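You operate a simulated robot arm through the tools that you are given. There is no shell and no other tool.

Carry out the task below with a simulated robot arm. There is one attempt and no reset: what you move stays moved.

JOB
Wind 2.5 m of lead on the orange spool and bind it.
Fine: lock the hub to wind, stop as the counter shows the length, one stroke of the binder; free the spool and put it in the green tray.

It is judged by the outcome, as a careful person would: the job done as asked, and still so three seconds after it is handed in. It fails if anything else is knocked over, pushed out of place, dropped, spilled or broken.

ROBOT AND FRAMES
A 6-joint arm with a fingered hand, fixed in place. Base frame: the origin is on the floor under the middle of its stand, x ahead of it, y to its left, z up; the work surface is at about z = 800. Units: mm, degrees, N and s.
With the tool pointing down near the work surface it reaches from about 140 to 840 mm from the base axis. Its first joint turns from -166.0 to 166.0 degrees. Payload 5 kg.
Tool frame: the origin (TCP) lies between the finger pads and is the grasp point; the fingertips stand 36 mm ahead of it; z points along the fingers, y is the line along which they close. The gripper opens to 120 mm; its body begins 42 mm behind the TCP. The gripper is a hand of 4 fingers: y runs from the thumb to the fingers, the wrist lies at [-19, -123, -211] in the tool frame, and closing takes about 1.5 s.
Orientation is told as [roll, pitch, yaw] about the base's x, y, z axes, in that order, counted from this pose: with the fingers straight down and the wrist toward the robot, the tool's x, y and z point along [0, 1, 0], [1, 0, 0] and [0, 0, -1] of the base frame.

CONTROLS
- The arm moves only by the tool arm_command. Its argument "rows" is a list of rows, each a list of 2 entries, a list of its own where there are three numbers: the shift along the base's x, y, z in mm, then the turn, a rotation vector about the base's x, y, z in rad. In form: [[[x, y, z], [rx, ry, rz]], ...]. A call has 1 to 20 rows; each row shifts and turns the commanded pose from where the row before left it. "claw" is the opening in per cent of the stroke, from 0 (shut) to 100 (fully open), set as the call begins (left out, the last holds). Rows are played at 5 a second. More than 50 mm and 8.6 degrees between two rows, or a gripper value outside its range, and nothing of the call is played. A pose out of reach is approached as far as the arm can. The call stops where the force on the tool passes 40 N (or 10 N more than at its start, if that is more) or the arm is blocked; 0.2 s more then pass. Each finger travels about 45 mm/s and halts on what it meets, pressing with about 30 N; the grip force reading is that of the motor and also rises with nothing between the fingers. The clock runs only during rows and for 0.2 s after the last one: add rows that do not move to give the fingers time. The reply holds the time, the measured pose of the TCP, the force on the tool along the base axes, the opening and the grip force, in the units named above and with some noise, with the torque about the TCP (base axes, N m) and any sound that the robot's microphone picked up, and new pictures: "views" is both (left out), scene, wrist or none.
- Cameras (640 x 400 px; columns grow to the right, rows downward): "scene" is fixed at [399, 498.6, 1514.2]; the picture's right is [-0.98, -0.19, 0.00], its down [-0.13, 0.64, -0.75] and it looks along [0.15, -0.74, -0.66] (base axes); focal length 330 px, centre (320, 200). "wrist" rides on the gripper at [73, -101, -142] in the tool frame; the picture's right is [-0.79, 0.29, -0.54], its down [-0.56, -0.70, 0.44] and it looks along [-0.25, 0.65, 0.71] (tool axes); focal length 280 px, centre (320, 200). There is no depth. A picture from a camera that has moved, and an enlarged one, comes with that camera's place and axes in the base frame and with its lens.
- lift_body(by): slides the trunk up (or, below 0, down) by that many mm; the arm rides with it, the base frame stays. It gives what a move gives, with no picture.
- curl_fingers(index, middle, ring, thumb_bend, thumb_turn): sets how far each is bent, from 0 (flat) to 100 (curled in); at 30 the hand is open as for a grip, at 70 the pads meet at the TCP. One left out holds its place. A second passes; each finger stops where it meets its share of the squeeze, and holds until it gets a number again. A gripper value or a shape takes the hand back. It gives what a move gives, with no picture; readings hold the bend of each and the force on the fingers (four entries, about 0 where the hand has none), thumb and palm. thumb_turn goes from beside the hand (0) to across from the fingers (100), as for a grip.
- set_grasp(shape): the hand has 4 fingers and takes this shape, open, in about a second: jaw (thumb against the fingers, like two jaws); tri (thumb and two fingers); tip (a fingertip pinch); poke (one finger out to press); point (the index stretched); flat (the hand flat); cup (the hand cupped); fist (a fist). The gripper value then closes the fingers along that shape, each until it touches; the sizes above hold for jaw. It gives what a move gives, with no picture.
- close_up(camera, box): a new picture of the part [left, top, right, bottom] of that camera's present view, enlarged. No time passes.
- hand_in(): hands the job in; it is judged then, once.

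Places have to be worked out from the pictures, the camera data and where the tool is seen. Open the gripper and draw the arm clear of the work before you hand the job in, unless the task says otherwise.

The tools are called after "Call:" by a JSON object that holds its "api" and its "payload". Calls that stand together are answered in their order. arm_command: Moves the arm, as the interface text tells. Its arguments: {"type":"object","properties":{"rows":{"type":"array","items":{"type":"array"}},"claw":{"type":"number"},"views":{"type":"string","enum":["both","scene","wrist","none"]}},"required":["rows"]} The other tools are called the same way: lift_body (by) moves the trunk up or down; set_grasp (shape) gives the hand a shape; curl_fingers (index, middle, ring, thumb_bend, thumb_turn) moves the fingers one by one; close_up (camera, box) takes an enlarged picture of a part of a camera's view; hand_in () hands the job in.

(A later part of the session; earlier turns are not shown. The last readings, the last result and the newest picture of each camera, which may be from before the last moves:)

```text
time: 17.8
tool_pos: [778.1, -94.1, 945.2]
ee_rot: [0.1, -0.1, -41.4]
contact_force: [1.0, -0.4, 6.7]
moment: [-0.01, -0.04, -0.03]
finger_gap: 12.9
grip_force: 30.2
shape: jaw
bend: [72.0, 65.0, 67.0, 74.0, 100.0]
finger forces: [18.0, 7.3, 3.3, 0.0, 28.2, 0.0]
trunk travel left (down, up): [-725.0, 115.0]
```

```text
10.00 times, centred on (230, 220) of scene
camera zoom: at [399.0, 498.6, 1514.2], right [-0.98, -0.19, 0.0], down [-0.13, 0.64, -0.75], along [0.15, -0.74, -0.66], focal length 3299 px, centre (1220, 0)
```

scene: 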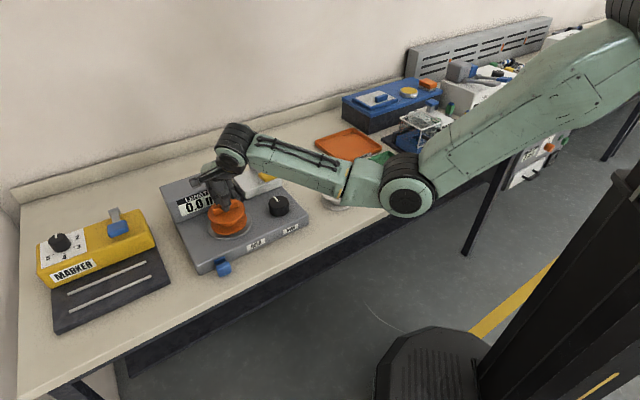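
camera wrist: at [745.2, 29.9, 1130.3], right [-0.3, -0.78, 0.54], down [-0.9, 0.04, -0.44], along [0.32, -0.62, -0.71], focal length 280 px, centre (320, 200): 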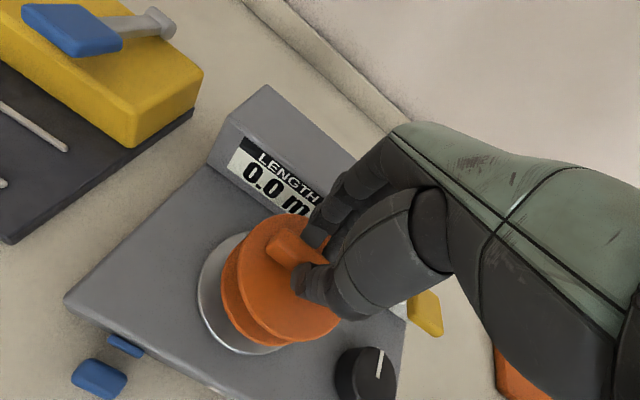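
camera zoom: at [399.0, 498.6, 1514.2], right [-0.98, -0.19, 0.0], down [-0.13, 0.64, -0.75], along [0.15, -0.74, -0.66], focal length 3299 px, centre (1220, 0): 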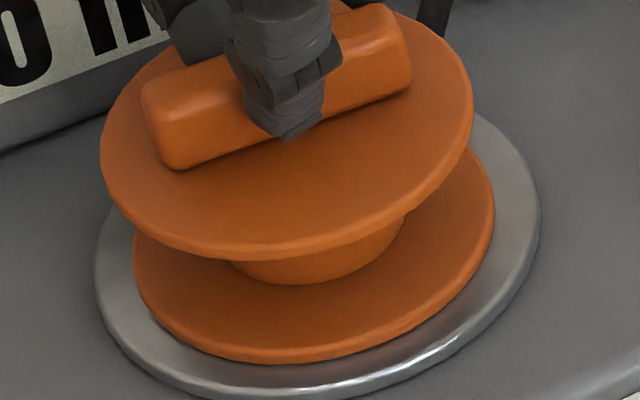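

Contact with the plate (≈7 N) and the flange is concentric within ~1 mm. I open the fingers to about 55 mm and let go.

Call:
{"api": "arm_command", "payload": {"rows": [[[0, 0, 0], [0, 0, 0]], [[0, 0, 0], [0, 0, 0]], [[0, 0, 0], [0, 0, 0]], [[0, 0, 0], [0, 0, 0]], [[0, 0, 0], [0, 0, 0]]], "claw": 45, "views": "both"}}

Call:
{"api": "close_up", "payload": {"camera": "scene", "box": [190, 165, 270, 240]}}

```text
time: 19.0
tool_pos: [779.4, -94.4, 942.7]
ee_rot: [0.0, 0.1, -41.3]
contact_force: [-0.3, 0.1, -0.6]
moment: [-0.04, 0.01, -0.03]
finger_gap: 53.3
grip_force: 0.0
shape: jaw
bend: [74.0, 47.0, 44.0, 72.0, 100.0]
finger forces: [0.1, 0.1, 0.0, 0.0, 0.0, 0.0]
trunk travel left (down, up): [-725.0, 115.0]
camera wrist: at [749.4, 26.9, 1085.6], right [-0.3, -0.78, 0.54], down [-0.9, 0.04, -0.44], along [0.32, -0.62, -0.71], focal length 280 px, centre (320, 200)
```

scene: 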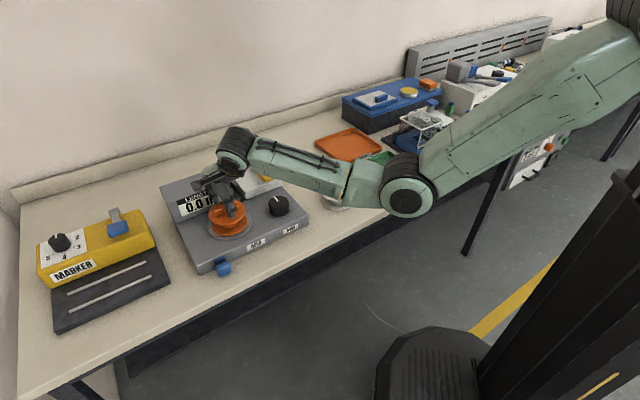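
wrist: 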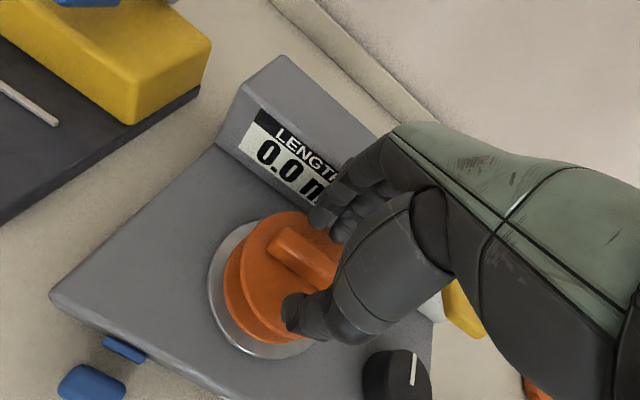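

```text
5.33 times, centred on (230, 202) of scene
camera zoom: at [399.0, 498.6, 1514.2], right [-0.98, -0.19, 0.0], down [-0.13, 0.64, -0.75], along [0.15, -0.74, -0.66], focal length 1760 px, centre (800, 187)
```

zoom: 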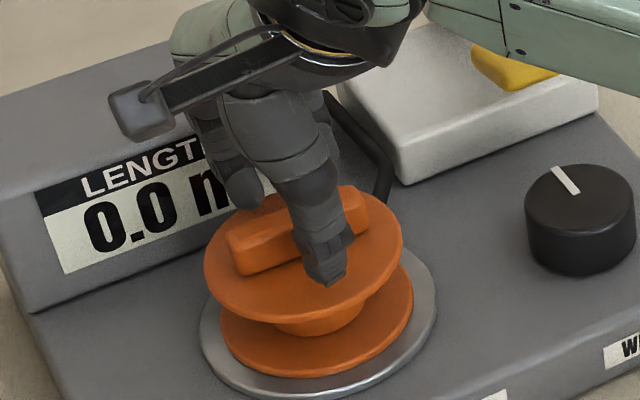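

The spool stands on the plate, centred. I lift the hand straight up and clear.

Call:
{"api": "arm_command", "payload": {"rows": [[[0, 0, 10], [0, 0, 0]], [[0, 0, 20], [0, 0, 0]], [[0, 0, 30], [0, 0, 0]], [[0, 0, 35], [0, 0, 0]], [[0, 0, 35], [0, 0, 0]], [[0, 0, 0], [0, 0, 0]]], "views": "both"}}

Call:
{"api": "close_up", "payload": {"camera": "scene", "box": [160, 150, 320, 290]}}

Call:
{"api": "close_up", "payload": {"camera": "wrist", "box": [50, 280, 210, 400]}}

```text
time: 20.4
tool_pos: [779.6, -96.0, 1074.2]
ee_rot: [0.0, 0.0, -41.2]
contact_force: [0.2, 0.6, -0.5]
moment: [0.02, 0.01, 0.01]
finger_gap: 53.8
grip_force: 0.2
shape: jaw
bend: [74.0, 47.0, 44.0, 72.0, 100.0]
finger forces: [0.0, 0.1, 0.0, 0.1, 0.0, 0.0]
trunk travel left (down, up): [-725.0, 115.0]
camera wrist: at [750.6, 26.0, 1216.2], right [-0.3, -0.78, 0.54], down [-0.9, 0.04, -0.44], along [0.32, -0.62, -0.71], focal length 280 px, centre (320, 200)
```

scene: 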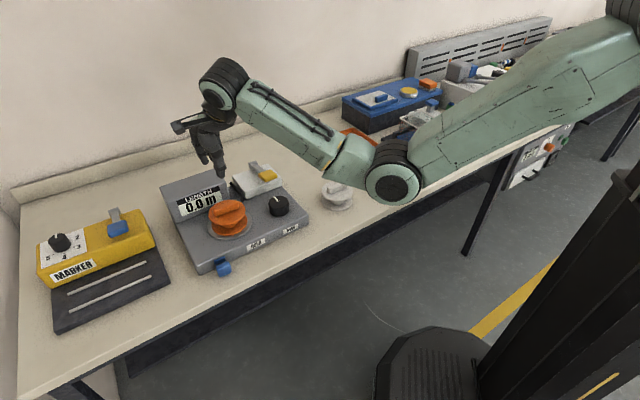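
wrist: 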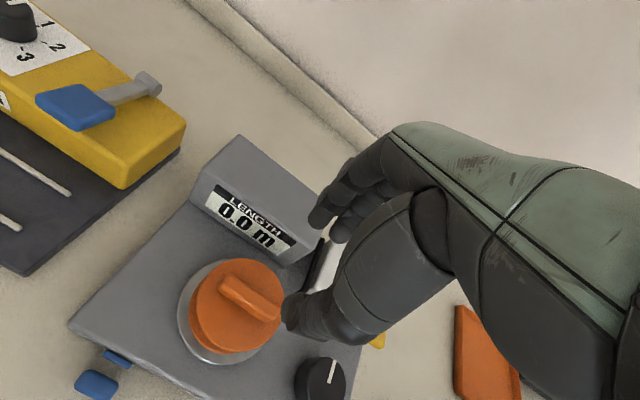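

```text
2.86 times, centred on (240, 220) of scene
camera zoom: at [399.0, 498.6, 1514.2], right [-0.98, -0.19, 0.0], down [-0.13, 0.64, -0.75], along [0.15, -0.74, -0.66], focal length 943 px, centre (549, 143)
```

zoom: 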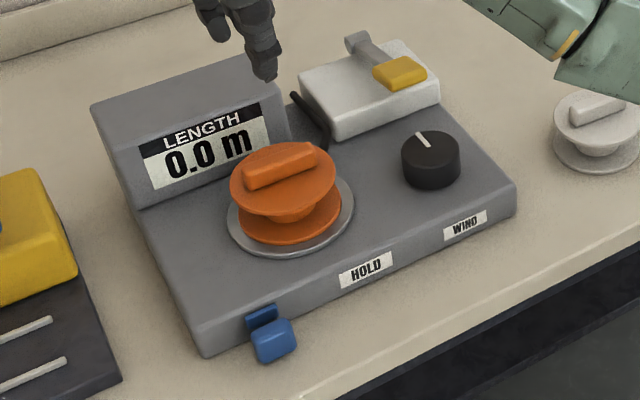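

```text
3.33 times, centred on (130, 340) of wrist
camera zoom: at [750.6, 26.0, 1216.2], right [-0.3, -0.78, 0.54], down [-0.9, 0.04, -0.44], along [0.32, -0.62, -0.71], focal length 935 px, centre (953, -267)
```

zoom: 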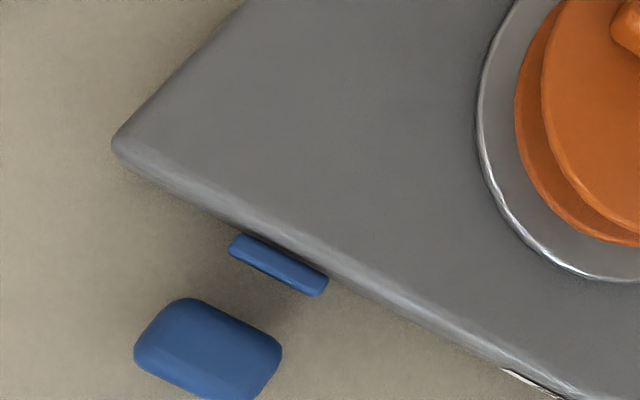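

The spool rests on the plate. I zoom hard onto the HOLD catch from both cameras to understand how it moves.

Call:
{"api": "close_up", "payload": {"camera": "wrist", "box": [65, 335, 145, 400]}}

Call:
{"api": "close_up", "payload": {"camera": "scene", "box": [210, 252, 240, 282]}}

```text
6.15 times, centred on (105, 368) of wrist
camera zoom: at [750.6, 26.0, 1216.2], right [-0.3, -0.78, 0.54], down [-0.9, 0.04, -0.44], along [0.32, -0.62, -0.71], focal length 1726 px, centre (1643, -831)
```

zoom: 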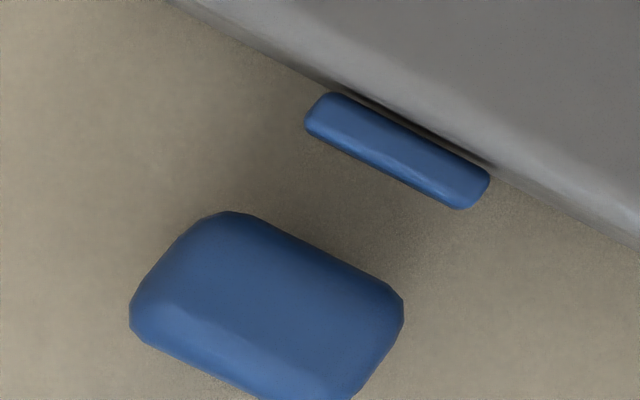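

```text
13.33 times, centred on (225, 267) of scene
camera zoom: at [399.0, 498.6, 1514.2], right [-0.98, -0.19, 0.0], down [-0.13, 0.64, -0.75], along [0.15, -0.74, -0.66], focal length 4399 px, centre (1587, -693)
```

zoom: 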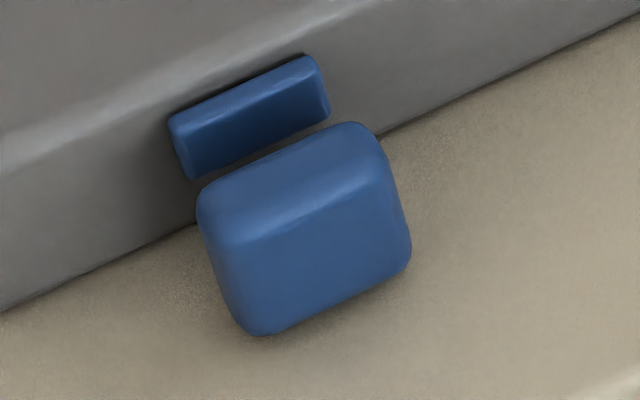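

The catch is a blue block (~28 × 17 × 25 mm) standing ~13 mm out from a thin blue plate on the front face, at about (743,34), top ≈ 840. I try the fingertip-pinch shape up here in free air to see the hand geometry.

Call:
{"api": "set_grasp", "payload": {"shape": "tip"}}

Call:
{"api": "close_up", "payload": {"camera": "scene", "box": [160, 50, 260, 190]}}

Call:
{"api": "close_up", "payload": {"camera": "wrist", "box": [240, 100, 480, 380]}}

```text
time: 21.3
tool_pos: [780.8, -95.8, 1075.4]
ee_rot: [0.0, 0.0, -41.3]
contact_force: [0.5, 0.2, -0.2]
moment: [0.0, 0.05, 0.03]
finger_gap: 120.0
grip_force: 0.0
shape: tip
bend: [30.0, 98.0, 99.0, 30.0, 98.0]
finger forces: [0.0, 0.0, 0.0, 0.1, 0.0, 0.1]
trunk travel left (down, up): [-725.0, 115.0]
```

```text
2.86 times, centred on (210, 120) of scene
camera zoom: at [399.0, 498.6, 1514.2], right [-0.98, -0.19, 0.0], down [-0.13, 0.64, -0.75], along [0.15, -0.74, -0.66], focal length 943 px, centre (634, 429)
```

zoom: 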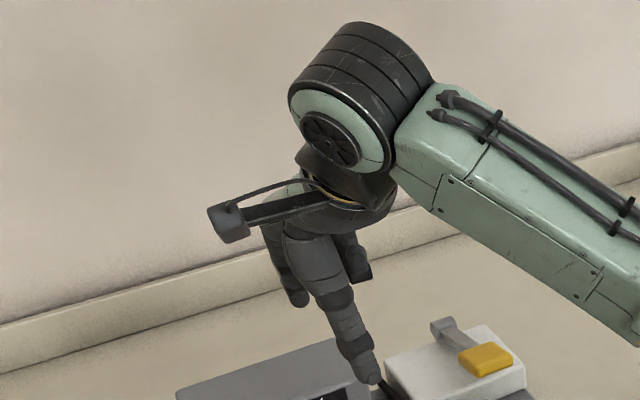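

```text
1.43 times, centred on (360, 240) of wrist
camera zoom: at [750.5, 26.1, 1216.0], right [-0.3, -0.78, 0.54], down [-0.9, 0.04, -0.44], along [0.32, -0.62, -0.71], focal length 401 px, centre (263, 143)
```

zoom: 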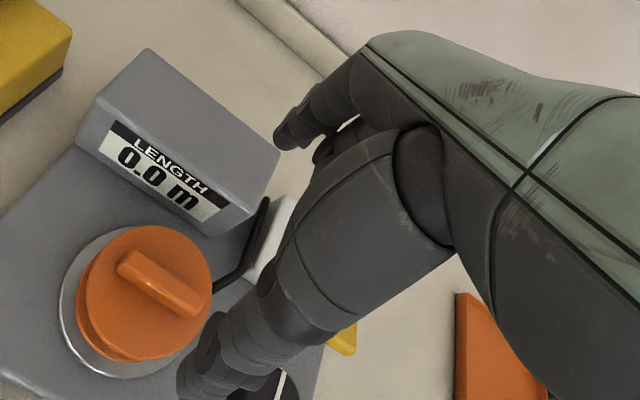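

In "tip" shape the index and thumb are out and the others curled, with their undersides about at TCP height. I move back over the catch side and turn the hand so that it will close along the winder's front edge (yaw ≈ +46°), staying high.

Call:
{"api": "arm_command", "payload": {"rows": [[[-3, 10, 0], [0, 0, 0.1384]], [[-3, 11, 0], [0, 0, 0.1384]], [[-3, 11, 0], [0, 0, 0.1384]], [[-3, 12, 0], [0, 0, 0.1384]], [[-3, 12, 0], [0, 0, 0.1384]], [[-3, 12, 0], [0, 0, 0.1384]], [[-4, 12, 0], [0, 0, 0.1384]], [[-4, 12, 0], [0, 0, 0.1384]], [[-4, 12, 0], [0, 0, 0.1384]], [[-3, 12, 0], [0, 0, 0.1384]], [[-3, 12, 0], [0, 0, 0.138]], [[0, 0, 0], [0, 0, 0]]], "views": "both"}}

```text
time: 23.9
tool_pos: [741.1, 32.6, 1073.1]
ee_rot: [0.0, 0.0, 45.9]
contact_force: [0.6, 0.8, 0.2]
moment: [0.0, 0.01, -0.02]
finger_gap: 120.1
grip_force: 0.1
shape: tip
bend: [30.0, 98.0, 99.0, 30.0, 98.0]
finger forces: [0.0, 0.2, 0.1, 0.1, 0.0, 0.0]
trunk travel left (down, up): [-725.0, 115.0]
camera wrist: at [618.0, 11.1, 1215.9], right [0.77, -0.34, 0.54], down [-0.08, -0.89, -0.44], along [0.64, 0.29, -0.71], focal length 280 px, centre (320, 200)
```

scene: 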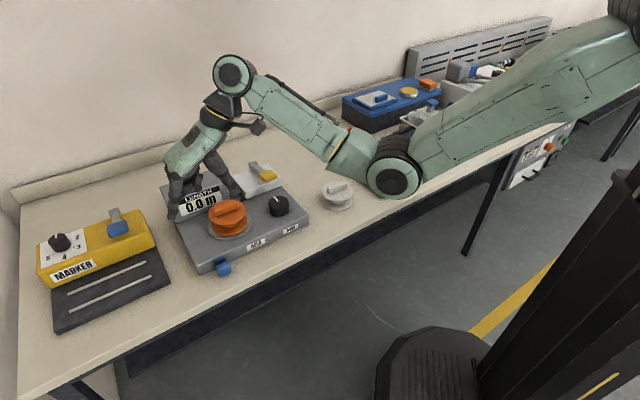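
wrist: 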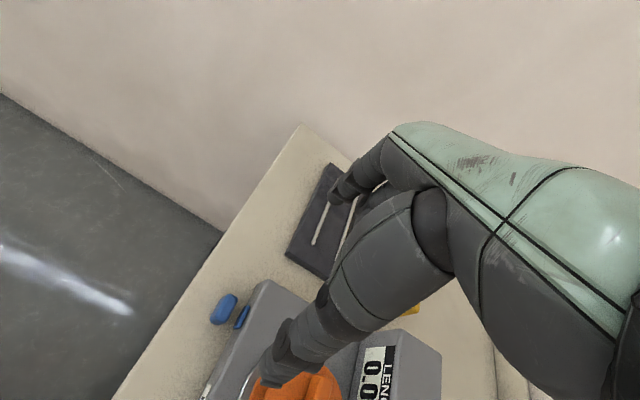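

The pose is reached. I take a close-up of the catch from this side and narrow the pinch to see where the tips meet.

Call:
{"api": "arm_command", "payload": {"rows": [[[0, 0, 0], [0, 0, 0]], [[0, 0, 0], [0, 0, 0]], [[0, 0, 0], [0, 0, 0]], [[0, 0, 0], [0, 0, 0]]], "claw": 45, "views": "none"}}

Call:
{"api": "close_up", "payload": {"camera": "wrist", "box": [160, 200, 360, 400]}}

Call:
{"api": "close_up", "payload": {"camera": "scene", "box": [150, 100, 270, 290]}}

Call:
{"api": "close_up", "payload": {"camera": "wrist", "box": [195, 280, 265, 340]}}

```text
time: 24.9
tool_pos: [741.7, 32.5, 1073.8]
ee_rot: [0.0, 0.0, 45.8]
contact_force: [-0.3, 0.4, 0.6]
moment: [0.02, -0.03, -0.01]
finger_gap: 54.5
grip_force: 0.0
shape: tip
bend: [73.0, 98.0, 99.0, 71.0, 100.0]
finger forces: [0.0, 0.1, 0.0, 0.0, 0.0, 0.0]
trunk travel left (down, up): [-725.0, 115.0]
```

```text
2.00 times, centred on (260, 300) of wrist
camera zoom: at [618.2, 11.2, 1215.7], right [0.77, -0.34, 0.54], down [-0.09, -0.89, -0.44], along [0.64, 0.29, -0.71], focal length 561 px, centre (440, 0)
```

zoom: 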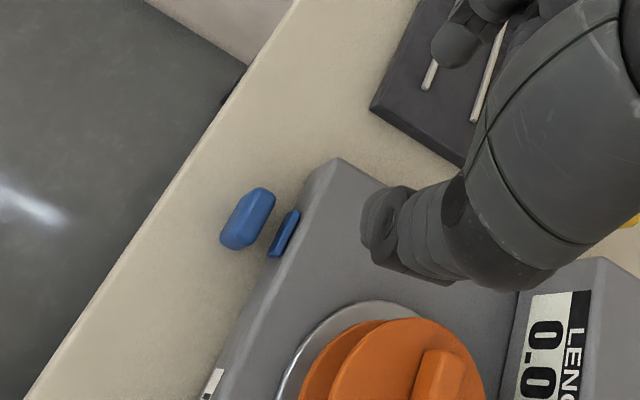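

```text
2.11 times, centred on (210, 195) of scene
camera zoom: at [399.0, 498.6, 1514.2], right [-0.98, -0.19, 0.0], down [-0.13, 0.64, -0.75], along [0.15, -0.74, -0.66], focal length 695 px, centre (552, 210)
```

zoom: 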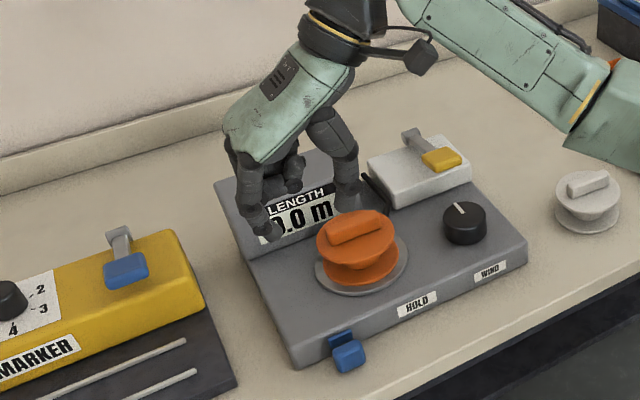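

```text
6.67 times, centred on (230, 310) of wrist
camera zoom: at [618.2, 11.2, 1215.7], right [0.77, -0.34, 0.54], down [-0.09, -0.89, -0.44], along [0.64, 0.29, -0.71], focal length 1869 px, centre (920, -533)
```

zoom: 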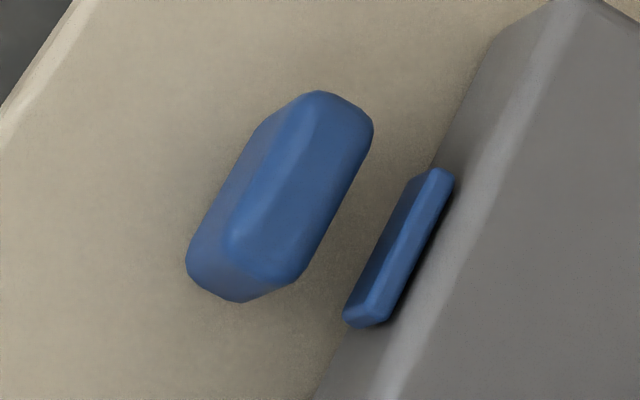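

The block sits right under the TCP (tool offset ≈ (0,1) mm). I descend to z≈895 and check the straddle before going around it.

Call:
{"api": "arm_command", "payload": {"rows": [[[0, 0, -30], [0, 0, 0]], [[0, 0, -40], [0, 0, 0]], [[0, 0, -40], [0, 0, 0]], [[0, 0, -40], [0, 0, 0]], [[0, 0, -28], [0, 0, 0]], [[0, 0, 0], [0, 0, 0]]], "views": "both"}}

Call:
{"api": "close_up", "payload": {"camera": "scene", "box": [180, 190, 280, 300]}}

Call:
{"api": "close_up", "payload": {"camera": "wrist", "box": [200, 180, 400, 380]}}

```text
time: 26.3
tool_pos: [741.7, 32.6, 897.7]
ee_rot: [0.0, 0.1, 45.9]
contact_force: [0.9, -0.4, -0.2]
moment: [-0.04, -0.01, -0.01]
finger_gap: 54.7
grip_force: 0.1
shape: tip
bend: [73.0, 98.0, 99.0, 71.0, 100.0]
finger forces: [0.0, 0.0, 0.0, 0.0, 0.0, 0.0]
trunk travel left (down, up): [-725.0, 115.0]
camera wrist: at [618.8, 11.4, 1038.9], right [0.77, -0.34, 0.54], down [-0.09, -0.89, -0.44], along [0.64, 0.29, -0.71], focal length 280 px, centre (320, 200)
```

scene: 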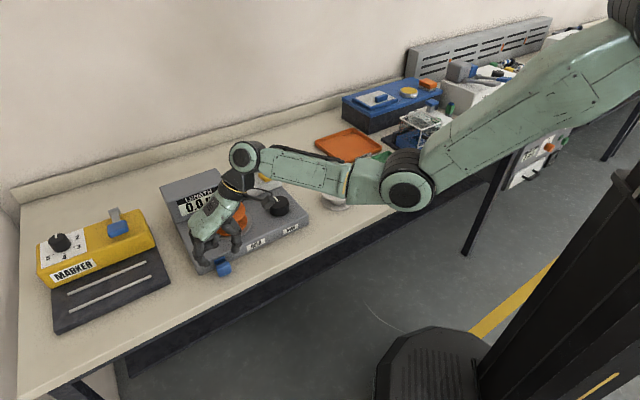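
wrist: 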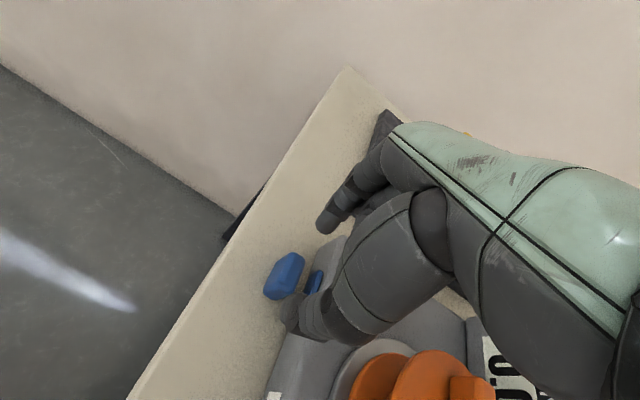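

```text
3.64 times, centred on (230, 245) of scene
camera zoom: at [399.0, 498.6, 1514.2], right [-0.98, -0.19, 0.0], down [-0.13, 0.64, -0.75], along [0.15, -0.74, -0.66], focal length 1200 px, centre (647, 36)
```

zoom: 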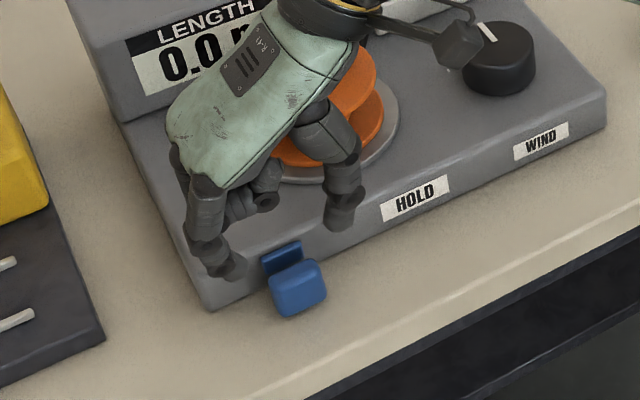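

```text
2.00 times, centred on (300, 280) of wrist
camera zoom: at [618.8, 11.4, 1038.9], right [0.77, -0.34, 0.54], down [-0.09, -0.89, -0.44], along [0.64, 0.29, -0.71], focal length 561 px, centre (360, 40)
```

zoom: 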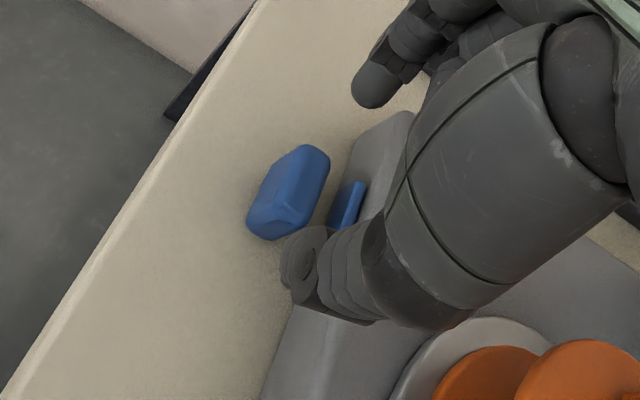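

Aligned within 3 mm. I shift (-3.8,+1) and descend around the block to z≈857.

Call:
{"api": "arm_command", "payload": {"rows": [[[-3.8, 1, -10], [0, 0, 0]], [[0, 0, -12], [0, 0, 0]], [[0, 0, -10], [0, 0, 0]], [[0, 0, -8], [0, 0, 0]], [[0, 0, 0], [0, 0, 0]]], "views": "none"}}

Call:
{"api": "close_up", "payload": {"camera": "scene", "box": [195, 220, 265, 300]}}

Call:
{"api": "close_up", "payload": {"camera": "wrist", "box": [220, 200, 380, 360]}}

```text
time: 27.5
tool_pos: [738.5, 33.4, 855.4]
ee_rot: [0.0, 0.0, 45.8]
contact_force: [-0.9, -0.7, -0.1]
moment: [0.0, 0.0, -0.02]
finger_gap: 54.6
grip_force: 0.1
shape: tip
bend: [73.0, 98.0, 99.0, 71.0, 100.0]
finger forces: [0.0, 0.1, 0.0, 0.1, 0.0, 0.0]
trunk travel left (down, up): [-725.0, 115.0]
```

```text
5.00 times, centred on (230, 260) of scene
camera zoom: at [399.0, 498.6, 1514.2], right [-0.98, -0.19, 0.0], down [-0.13, 0.64, -0.75], along [0.15, -0.74, -0.66], focal length 1650 px, centre (770, -100)
```

zoom: 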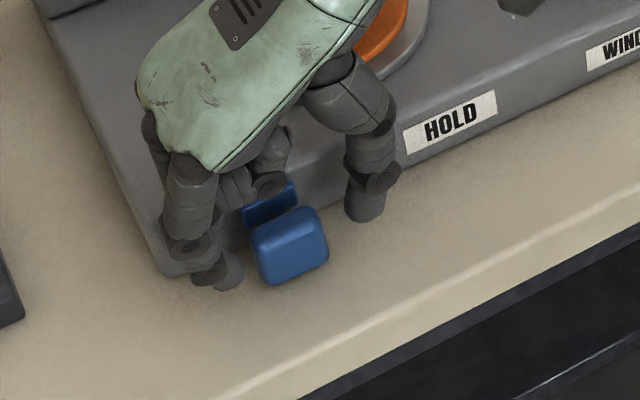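

```text
2.50 times, centred on (300, 280) of wrist
camera zoom: at [615.3, 12.4, 998.1], right [0.77, -0.34, 0.54], down [-0.09, -0.89, -0.44], along [0.64, 0.29, -0.71], focal length 701 px, centre (370, 0)
```

zoom: 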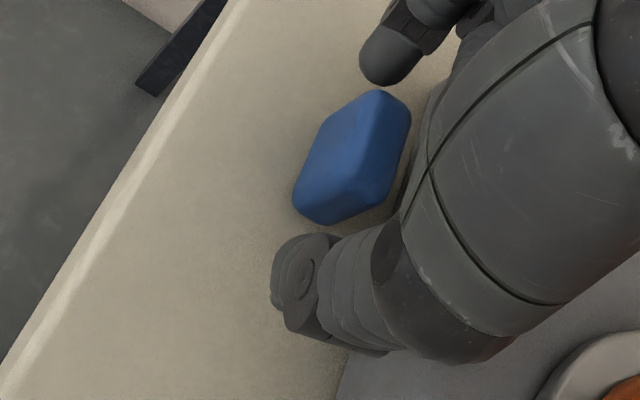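

Index and thumb straddle the block symmetrically in both views. I close the pinch on it.

Call:
{"api": "arm_command", "payload": {"rows": [[[0, 0, 0], [0, 0, 0]], [[0, 0, 0], [0, 0, 0]], [[0, 0, 0], [0, 0, 0]], [[0, 0, 0], [0, 0, 0]], [[0, 0, 0], [0, 0, 0]]], "claw": 5, "views": "scene"}}

Call:
{"api": "close_up", "payload": {"camera": "scene", "box": [195, 220, 265, 300]}}

Call:
{"api": "close_up", "payload": {"camera": "wrist", "box": [220, 200, 380, 360]}}

```text
time: 28.7
tool_pos: [738.4, 34.8, 856.2]
ee_rot: [0.0, 0.0, 45.9]
contact_force: [0.9, 0.4, 0.4]
moment: [0.04, -0.08, -0.01]
finger_gap: 29.7
grip_force: 29.9
shape: tip
bend: [73.0, 100.0, 100.0, 74.0, 100.0]
finger forces: [27.8, 0.0, 0.0, 0.1, 26.4, 0.0]
trunk travel left (down, up): [-725.0, 115.0]
```

scene: 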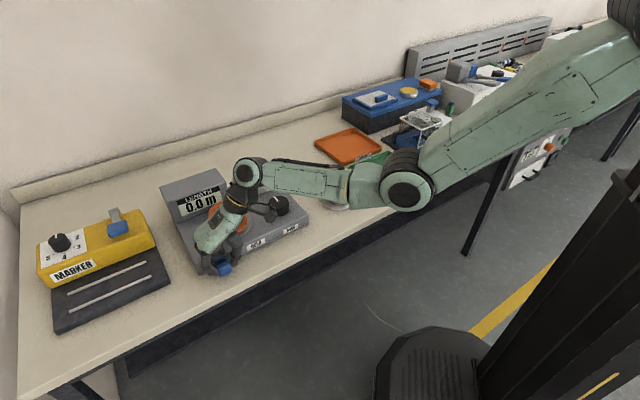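

```text
5.00 times, centred on (230, 260) of scene
camera zoom: at [399.0, 498.6, 1514.2], right [-0.98, -0.19, 0.0], down [-0.13, 0.64, -0.75], along [0.15, -0.74, -0.66], focal length 1650 px, centre (770, -100)
```

zoom: 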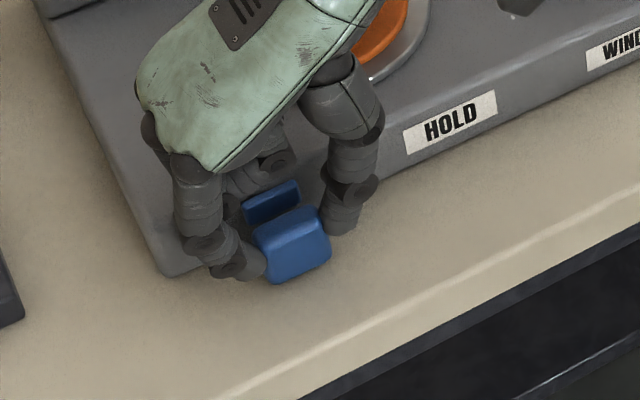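

```text
2.50 times, centred on (300, 280) of wrist
camera zoom: at [615.5, 12.4, 998.0], right [0.77, -0.34, 0.54], down [-0.09, -0.89, -0.44], along [0.64, 0.29, -0.71], focal length 701 px, centre (370, 0)
```

zoom: 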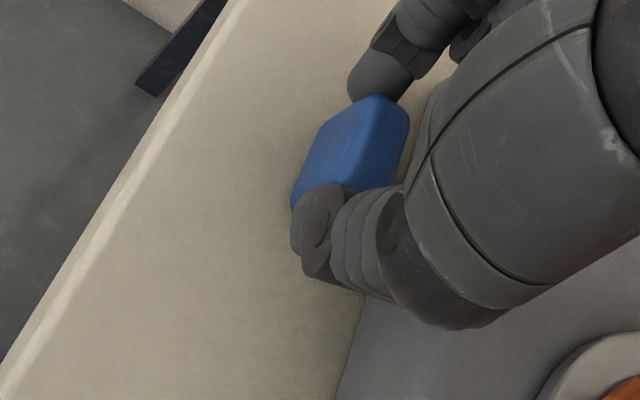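

The block is gripped (28 N each side, gap 30 mm). I test pushing it inward (toward the winder face) 3 mm and read the force.

Call:
{"api": "arm_command", "payload": {"rows": [[[0.72, -0.7, 0], [0, 0, 0]], [[0.72, -0.7, 0], [0, 0, 0]], [[0.72, -0.7, 0], [0, 0, 0]], [[0, 0, 0], [0, 0, 0]]], "views": "none"}}

Call:
{"api": "close_up", "payload": {"camera": "scene", "box": [195, 220, 265, 300]}}

```text
time: 29.7
tool_pos: [740.3, 33.7, 856.7]
ee_rot: [0.0, 0.1, 45.9]
contact_force: [-4.8, 6.1, 0.3]
moment: [0.14, 0.11, 0.09]
finger_gap: 29.8
grip_force: 30.0
shape: tip
bend: [73.0, 100.0, 100.0, 74.0, 100.0]
finger forces: [28.1, 0.0, 0.1, 0.0, 27.4, 0.1]
trunk travel left (down, up): [-725.0, 115.0]
```

```text
5.00 times, centred on (230, 260) of scene
camera zoom: at [399.0, 498.6, 1514.2], right [-0.98, -0.19, 0.0], down [-0.13, 0.64, -0.75], along [0.15, -0.74, -0.66], focal length 1650 px, centre (770, -100)
```

zoom: 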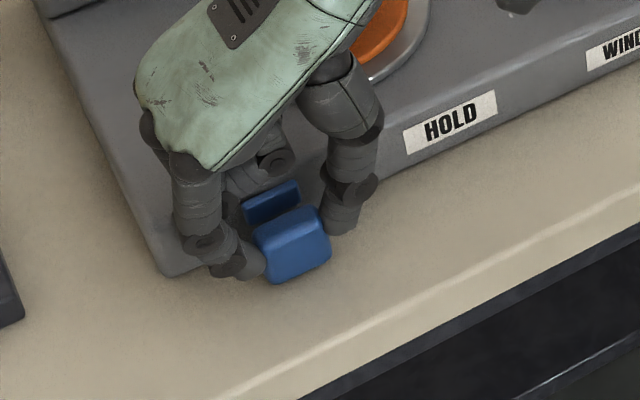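

Resistance is ~8 N and the block hasn't visibly moved. I push a little more to see whether it gives way.

Call:
{"api": "arm_command", "payload": {"rows": [[[0.72, -0.7, 0], [0, 0, 0]], [[0.72, -0.7, 0], [0, 0, 0]], [[0, 0, 0], [0, 0, 0]]], "views": "none"}}

Call:
{"api": "close_up", "payload": {"camera": "scene", "box": [195, 220, 265, 300]}}

```text
time: 30.5
tool_pos: [741.2, 31.9, 856.6]
ee_rot: [-0.1, 0.1, 46.0]
contact_force: [-10.3, 11.0, 0.7]
moment: [0.27, 0.26, 0.14]
finger_gap: 29.8
grip_force: 29.9
shape: tip
bend: [73.0, 100.0, 100.0, 74.0, 100.0]
finger forces: [28.3, 0.0, 0.0, 0.0, 28.5, 0.1]
trunk travel left (down, up): [-725.0, 115.0]
```

```text
5.00 times, centred on (230, 260) of scene
camera zoom: at [399.0, 498.6, 1514.2], right [-0.98, -0.19, 0.0], down [-0.13, 0.64, -0.75], along [0.15, -0.74, -0.66], focal length 1650 px, centre (770, -100)
```

zoom: 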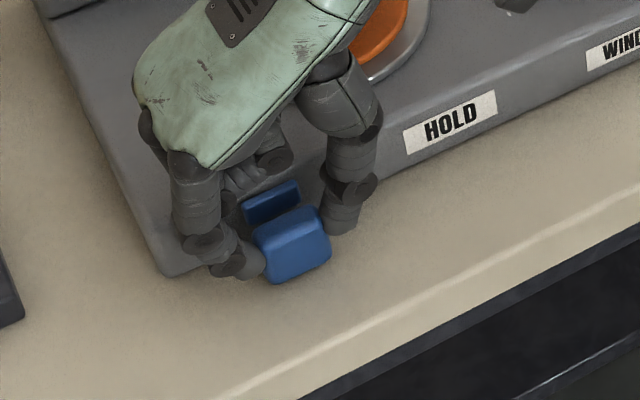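

15 N without motion – it does not push in. I back off and test pulling outward slightly.

Call:
{"api": "arm_command", "payload": {"rows": [[[-1.8, 1.75, 0], [0, 0, 0]], [[-1.8, 1.75, 0], [0, 0, 0]], [[0, 0, 0], [0, 0, 0]]], "views": "none"}}

Call:
{"api": "arm_command", "payload": {"rows": [[[-0.72, 0.7, 0], [0, 0, 0]], [[-0.72, 0.7, 0], [0, 0, 0]], [[-0.72, 0.7, 0], [0, 0, 0]], [[0, 0, 0], [0, 0, 0]]], "views": "none"}}

Call:
{"api": "close_up", "payload": {"camera": "scene", "box": [195, 220, 265, 300]}}

```text
time: 31.3
tool_pos: [738.8, 33.5, 856.4]
ee_rot: [-0.1, 0.0, 45.9]
contact_force: [-0.9, 1.8, -2.6]
moment: [0.09, -0.01, 0.03]
finger_gap: 29.5
grip_force: 30.5
shape: tip
bend: [73.0, 100.0, 100.0, 74.0, 100.0]
finger forces: [29.0, 0.0, 0.0, 0.1, 27.9, 0.0]
trunk travel left (down, up): [-725.0, 115.0]
```

```text
time: 32.3
tool_pos: [737.5, 35.2, 855.9]
ee_rot: [-0.1, 0.0, 45.7]
contact_force: [8.8, -9.4, -2.2]
moment: [-0.23, -0.21, -0.2]
finger_gap: 29.6
grip_force: 30.1
shape: tip
bend: [73.0, 100.0, 100.0, 74.0, 100.0]
finger forces: [28.3, 0.0, 0.0, 0.0, 28.9, 0.0]
trunk travel left (down, up): [-725.0, 115.0]
```

```text
5.00 times, centred on (230, 260) of scene
camera zoom: at [399.0, 498.6, 1514.2], right [-0.98, -0.19, 0.0], down [-0.13, 0.64, -0.75], along [0.15, -0.74, -0.66], focal length 1650 px, centre (770, -100)
```

zoom: 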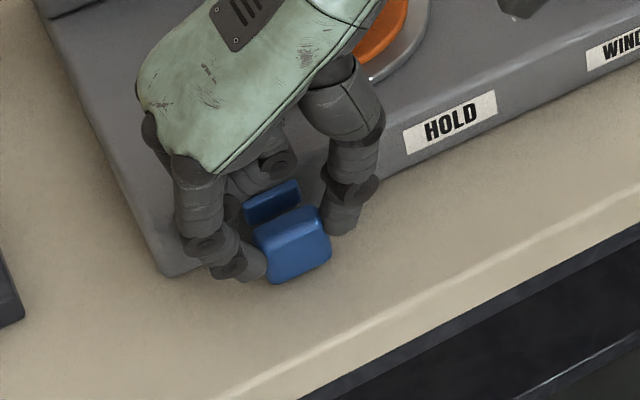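

No motion outward either (13 N). Back to neutral, then I test sliding along the front edge toward the HOLD label (-u).

Call:
{"api": "arm_command", "payload": {"rows": [[[1.08, -1.05, 0], [0, 0, 0]], [[1.0, -1.0, 0], [0, 0, 0]], [[0, 0, 0], [0, 0, 0]]], "views": "none"}}

Call:
{"api": "arm_command", "payload": {"rows": [[[-0.7, -0.72, 0], [0, 0, 0]], [[-0.7, -0.72, 0], [0, 0, 0]], [[-0.7, -0.72, 0], [0, 0, 0]], [[0, 0, 0], [0, 0, 0]]], "views": "none"}}

Call:
{"api": "close_up", "payload": {"camera": "scene", "box": [195, 220, 265, 300]}}

```text
time: 33.1
tool_pos: [738.1, 34.3, 855.5]
ee_rot: [0.1, -0.1, 45.9]
contact_force: [4.8, -3.8, 2.0]
moment: [-0.12, -0.17, -0.16]
finger_gap: 29.6
grip_force: 30.0
shape: tip
bend: [73.0, 100.0, 100.0, 74.0, 100.0]
finger forces: [29.5, 0.0, 0.1, 0.0, 28.9, 0.0]
trunk travel left (down, up): [-725.0, 115.0]
```

```text
time: 34.1
tool_pos: [736.9, 32.8, 854.7]
ee_rot: [-0.1, 0.0, 46.0]
contact_force: [4.7, -2.2, 3.4]
moment: [-0.02, -0.14, -0.14]
finger_gap: 29.5
grip_force: 29.4
shape: tip
bend: [73.0, 100.0, 100.0, 74.0, 100.0]
finger forces: [30.1, 0.0, 0.1, 0.0, 28.5, 0.1]
trunk travel left (down, up): [-725.0, 115.0]
```

```text
5.00 times, centred on (230, 260) of scene
camera zoom: at [399.0, 498.6, 1514.2], right [-0.98, -0.19, 0.0], down [-0.13, 0.64, -0.75], along [0.15, -0.74, -0.66], focal length 1650 px, centre (770, -100)
```

zoom: 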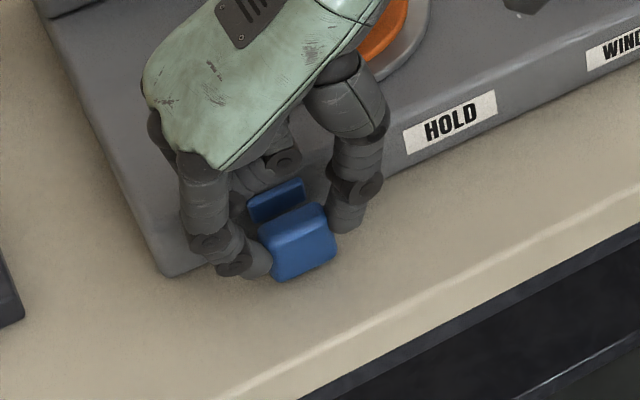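

The slider moves along the front edge toward the HOLD label with almost no resistance. I keep sliding that way (with a 1 mm inward correction), watching force.

Call:
{"api": "arm_command", "payload": {"rows": [[[-1.8, -3.0, 0.5], [0, 0, 0]], [[-2.1, -2.15, 0], [0, 0, 0]], [[-2.1, -2.15, 0], [0, 0, 0]], [[-2.1, -2.15, 0], [0, 0, 0]], [[-2.1, -2.15, 0], [0, 0, 0]], [[0, 0, 0], [0, 0, 0]]], "views": "scene"}}

Call:
{"api": "close_up", "payload": {"camera": "scene", "box": [195, 220, 275, 300]}}

```text
time: 35.5
tool_pos: [725.4, 22.3, 856.4]
ee_rot: [0.2, 0.1, 45.9]
contact_force: [1.7, 0.2, -2.4]
moment: [0.0, -0.04, -0.06]
finger_gap: 29.4
grip_force: 29.9
shape: tip
bend: [73.0, 100.0, 100.0, 74.0, 100.0]
finger forces: [29.3, 0.0, 0.0, 0.0, 28.5, 0.0]
trunk travel left (down, up): [-725.0, 115.0]
```

scene: 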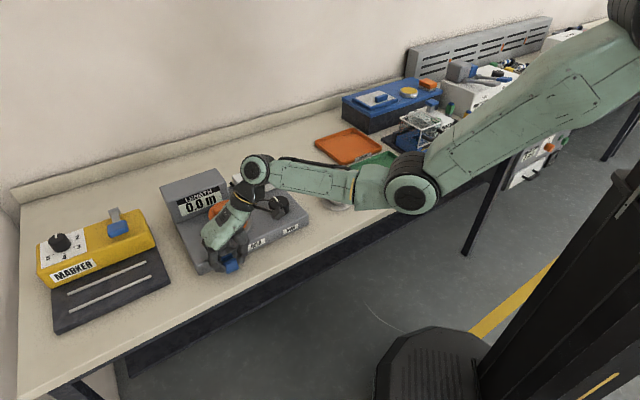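

```text
5.00 times, centred on (235, 260) of scene
camera zoom: at [399.0, 498.6, 1514.2], right [-0.98, -0.19, 0.0], down [-0.13, 0.64, -0.75], along [0.15, -0.74, -0.66], focal length 1650 px, centre (745, -100)
```

zoom: 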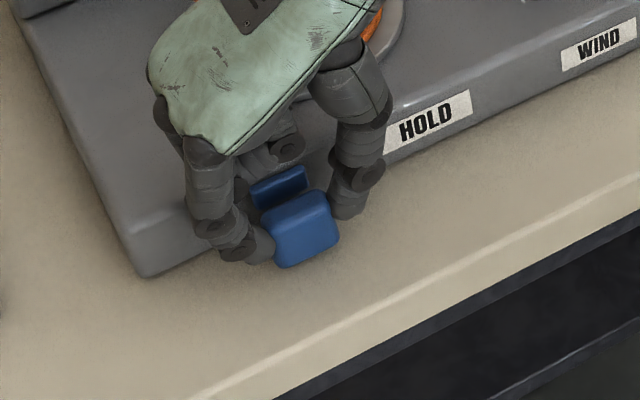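

Moving freely (≈18 mm so far, force ~0). I continue in the same direction.

Call:
{"api": "arm_command", "payload": {"rows": [[[-2.1, -2.15, 0], [0, 0, 0]], [[-2.1, -2.15, 0], [0, 0, 0]], [[-2.1, -2.15, 0], [0, 0, 0]], [[-2.1, -2.15, 0], [0, 0, 0]], [[0, 0, 0], [0, 0, 0]]], "views": "scene"}}

Call:
{"api": "close_up", "payload": {"camera": "scene", "box": [195, 210, 275, 290]}}

Call:
{"api": "close_up", "payload": {"camera": "wrist", "box": [200, 200, 480, 400]}}

```text
time: 36.7
tool_pos: [717.6, 12.9, 857.1]
ee_rot: [0.1, -0.1, 45.9]
contact_force: [1.2, 0.6, -3.2]
moment: [-0.02, -0.02, -0.02]
finger_gap: 29.5
grip_force: 30.4
shape: tip
bend: [73.0, 100.0, 100.0, 74.0, 100.0]
finger forces: [29.1, 0.1, 0.0, 0.0, 28.4, 0.0]
trunk travel left (down, up): [-725.0, 115.0]
```

scene: 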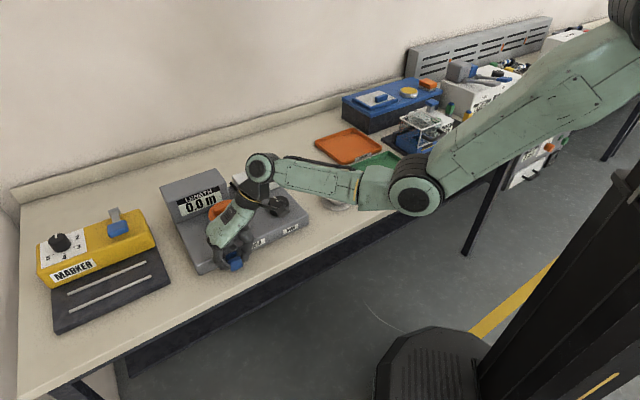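

```text
5.00 times, centred on (235, 250) of scene
camera zoom: at [399.0, 498.6, 1514.2], right [-0.98, -0.19, 0.0], down [-0.13, 0.64, -0.75], along [0.15, -0.74, -0.66], focal length 1650 px, centre (745, -50)
```

zoom: 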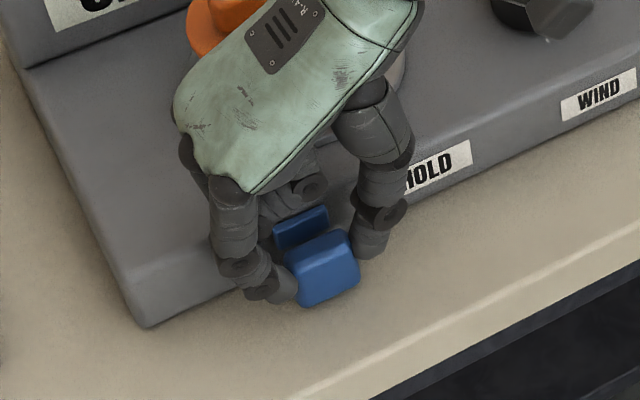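

```text
2.00 times, centred on (340, 300) of wrist
camera zoom: at [594.4, -8.6, 998.2], right [0.77, -0.34, 0.54], down [-0.09, -0.89, -0.44], along [0.64, 0.29, -0.71], focal length 561 px, centre (280, 0)
```

zoom: 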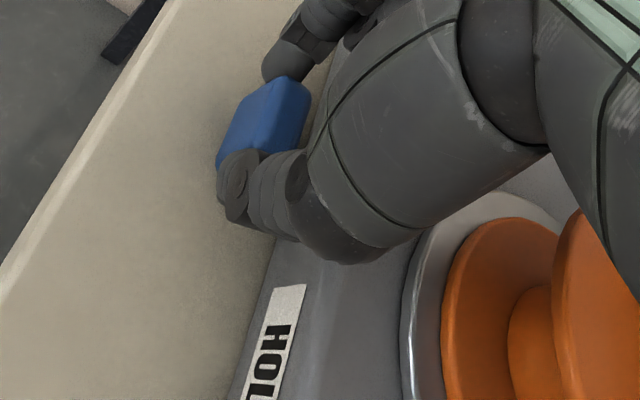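

About 30 mm travelled; clearance to the spool is adequate. I continue sliding until it meets its end stop.

Call:
{"api": "arm_command", "payload": {"rows": [[[-2.1, -2.15, 0], [0, 0, 0]], [[-2.1, -2.15, 0], [0, 0, 0]], [[-2.1, -2.15, 0], [0, 0, 0]], [[0, 0, 0], [0, 0, 0]]], "views": "none"}}

Call:
{"api": "close_up", "payload": {"camera": "scene", "box": [195, 210, 275, 290]}}

```text
time: 37.7
tool_pos: [711.8, 7.9, 855.6]
ee_rot: [0.0, -0.1, 45.9]
contact_force: [-0.2, 2.5, -3.0]
moment: [0.08, -0.03, 0.0]
finger_gap: 29.5
grip_force: 30.1
shape: tip
bend: [73.0, 100.0, 100.0, 74.0, 100.0]
finger forces: [29.6, 0.1, 0.1, 0.1, 28.2, 0.0]
trunk travel left (down, up): [-725.0, 115.0]
```

```text
5.00 times, centred on (235, 250) of scene
camera zoom: at [399.0, 498.6, 1514.2], right [-0.98, -0.19, 0.0], down [-0.13, 0.64, -0.75], along [0.15, -0.74, -0.66], focal length 1650 px, centre (745, -50)
```

zoom: 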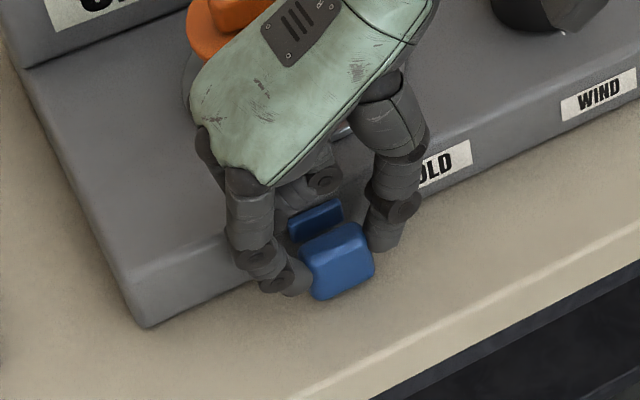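

Still moving freely (~38 mm). Continue another 10 mm.

Call:
{"api": "arm_command", "payload": {"rows": [[[-1.75, -1.8, 0], [0, 0, 0]], [[-1.75, -1.8, 0], [0, 0, 0]], [[-1.75, -1.8, 0], [0, 0, 0]], [[-1.75, -1.8, 0], [0, 0, 0]], [[0, 0, 0], [0, 0, 0]]], "views": "none"}}

Call:
{"api": "close_up", "payload": {"camera": "scene", "box": [195, 210, 275, 290]}}

```text
time: 38.9
tool_pos: [705.0, 1.6, 856.5]
ee_rot: [0.0, 0.1, 45.9]
contact_force: [10.0, 10.3, -6.8]
moment: [0.38, -0.32, 0.05]
finger_gap: 29.9
grip_force: 30.2
shape: tip
bend: [72.0, 100.0, 100.0, 75.0, 100.0]
finger forces: [35.8, 0.0, 0.0, 0.1, 22.3, 0.0]
trunk travel left (down, up): [-725.0, 115.0]
```

```text
5.00 times, centred on (235, 250) of scene
camera zoom: at [399.0, 498.6, 1514.2], right [-0.98, -0.19, 0.0], down [-0.13, 0.64, -0.75], along [0.15, -0.74, -0.66], focal length 1650 px, centre (745, -50)
```

zoom: 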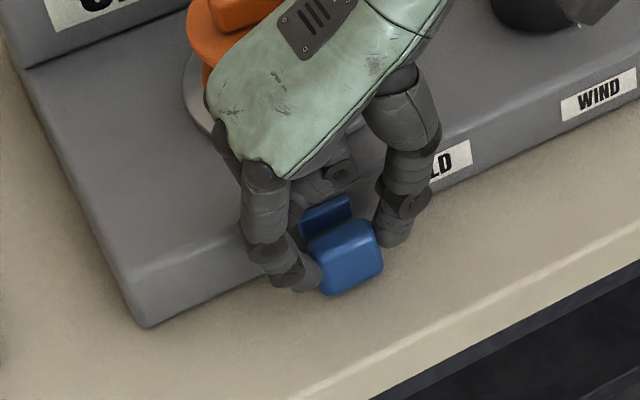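

The slider has reached its end stop (14 N along the edge, block stopped). I relieve the pressure slightly and open the fingers.

Call:
{"api": "arm_command", "payload": {"rows": [[[1.2, 1.2, 0], [0, 0, 0]], [[1.0, 1.0, 0], [0, 0, 0]], [[0, 0, 0], [0, 0, 0]]], "views": "none"}}

Call:
{"api": "arm_command", "payload": {"rows": [[[0, 0, 0], [0, 0, 0]], [[0, 0, 0], [0, 0, 0]], [[0, 0, 0], [0, 0, 0]], [[0, 0, 0], [0, 0, 0]]], "claw": 45, "views": "none"}}

Call:
{"api": "close_up", "payload": {"camera": "scene", "box": [195, 210, 275, 290]}}

```text
time: 39.7
tool_pos: [706.9, 1.4, 856.5]
ee_rot: [-0.1, 0.1, 46.0]
contact_force: [4.3, 5.7, -3.9]
moment: [0.27, -0.2, 0.07]
finger_gap: 29.7
grip_force: 29.6
shape: tip
bend: [72.0, 100.0, 100.0, 75.0, 100.0]
finger forces: [32.7, 0.0, 0.0, 0.0, 26.1, 0.0]
trunk travel left (down, up): [-725.0, 115.0]
```

```text
time: 40.7
tool_pos: [706.7, 2.1, 856.9]
ee_rot: [0.1, 0.0, 45.8]
contact_force: [-0.4, -0.2, -0.9]
moment: [0.01, 0.02, 0.02]
finger_gap: 53.8
grip_force: 0.0
shape: tip
bend: [73.0, 98.0, 99.0, 72.0, 100.0]
finger forces: [0.0, 0.1, 0.0, 0.0, 0.0, 0.0]
trunk travel left (down, up): [-725.0, 115.0]
```

```text
5.00 times, centred on (235, 250) of scene
camera zoom: at [399.0, 498.6, 1514.2], right [-0.98, -0.19, 0.0], down [-0.13, 0.64, -0.75], along [0.15, -0.74, -0.66], focal length 1650 px, centre (745, -50)
```

zoom: 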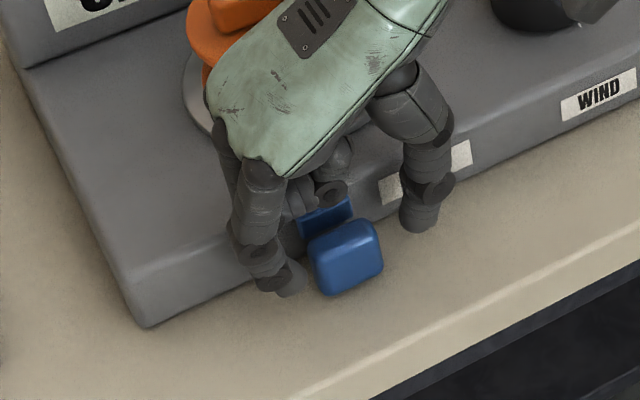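

The catch stays at its end position near HOLD. I raise the hand straight up and clear, and check the winder.

Call:
{"api": "arm_command", "payload": {"rows": [[[0, 0, 15], [0, 0, 0]], [[0, 0, 25], [0, 0, 0]], [[0, 0, 40], [0, 0, 0]], [[0, 0, 40], [0, 0, 0]], [[0, 0, 40], [0, 0, 0]], [[0, 0, 30], [0, 0, 0]], [[0, 0, 0], [0, 0, 0]]], "views": "both"}}

Call:
{"api": "close_up", "payload": {"camera": "scene", "box": [160, 150, 320, 290]}}

```text
time: 42.3
tool_pos: [706.4, 1.9, 1047.7]
ee_rot: [0.0, -0.1, 46.0]
contact_force: [-0.4, -0.5, -0.1]
moment: [-0.04, 0.0, 0.01]
finger_gap: 53.7
grip_force: 0.0
shape: tip
bend: [73.0, 98.0, 99.0, 72.0, 100.0]
finger forces: [0.0, 0.0, 0.0, 0.0, 0.1, 0.0]
trunk travel left (down, up): [-725.0, 115.0]
camera wrist: at [583.2, -19.5, 1188.5], right [0.77, -0.34, 0.54], down [-0.09, -0.89, -0.44], along [0.64, 0.29, -0.71], focal length 280 px, centre (320, 200)
```

scene: 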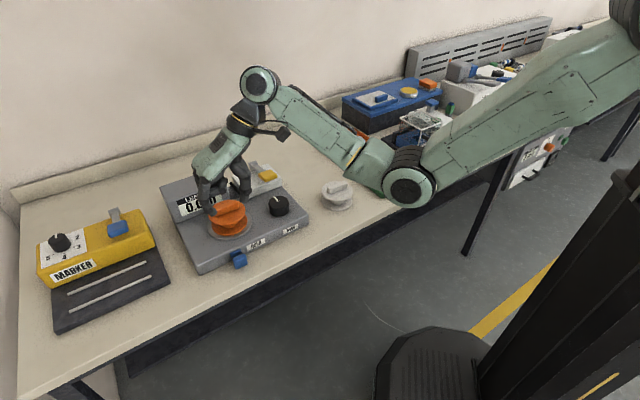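
wrist: 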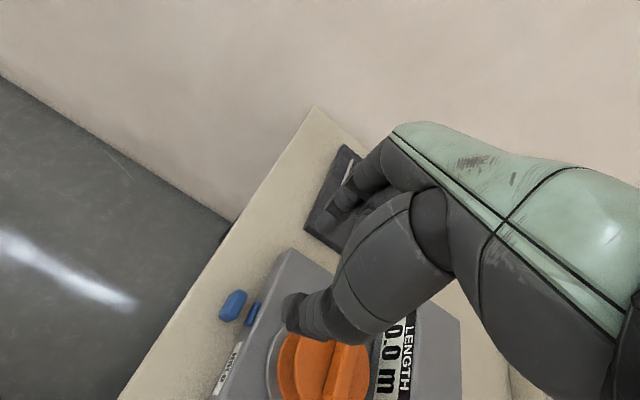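

```text
2.86 times, centred on (240, 220) of scene
camera zoom: at [399.0, 498.6, 1514.2], right [-0.98, -0.19, 0.0], down [-0.13, 0.64, -0.75], along [0.15, -0.74, -0.66], focal length 943 px, centre (549, 143)
```

zoom: 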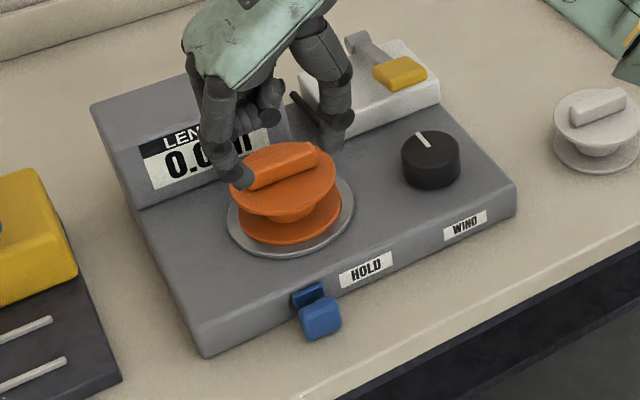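

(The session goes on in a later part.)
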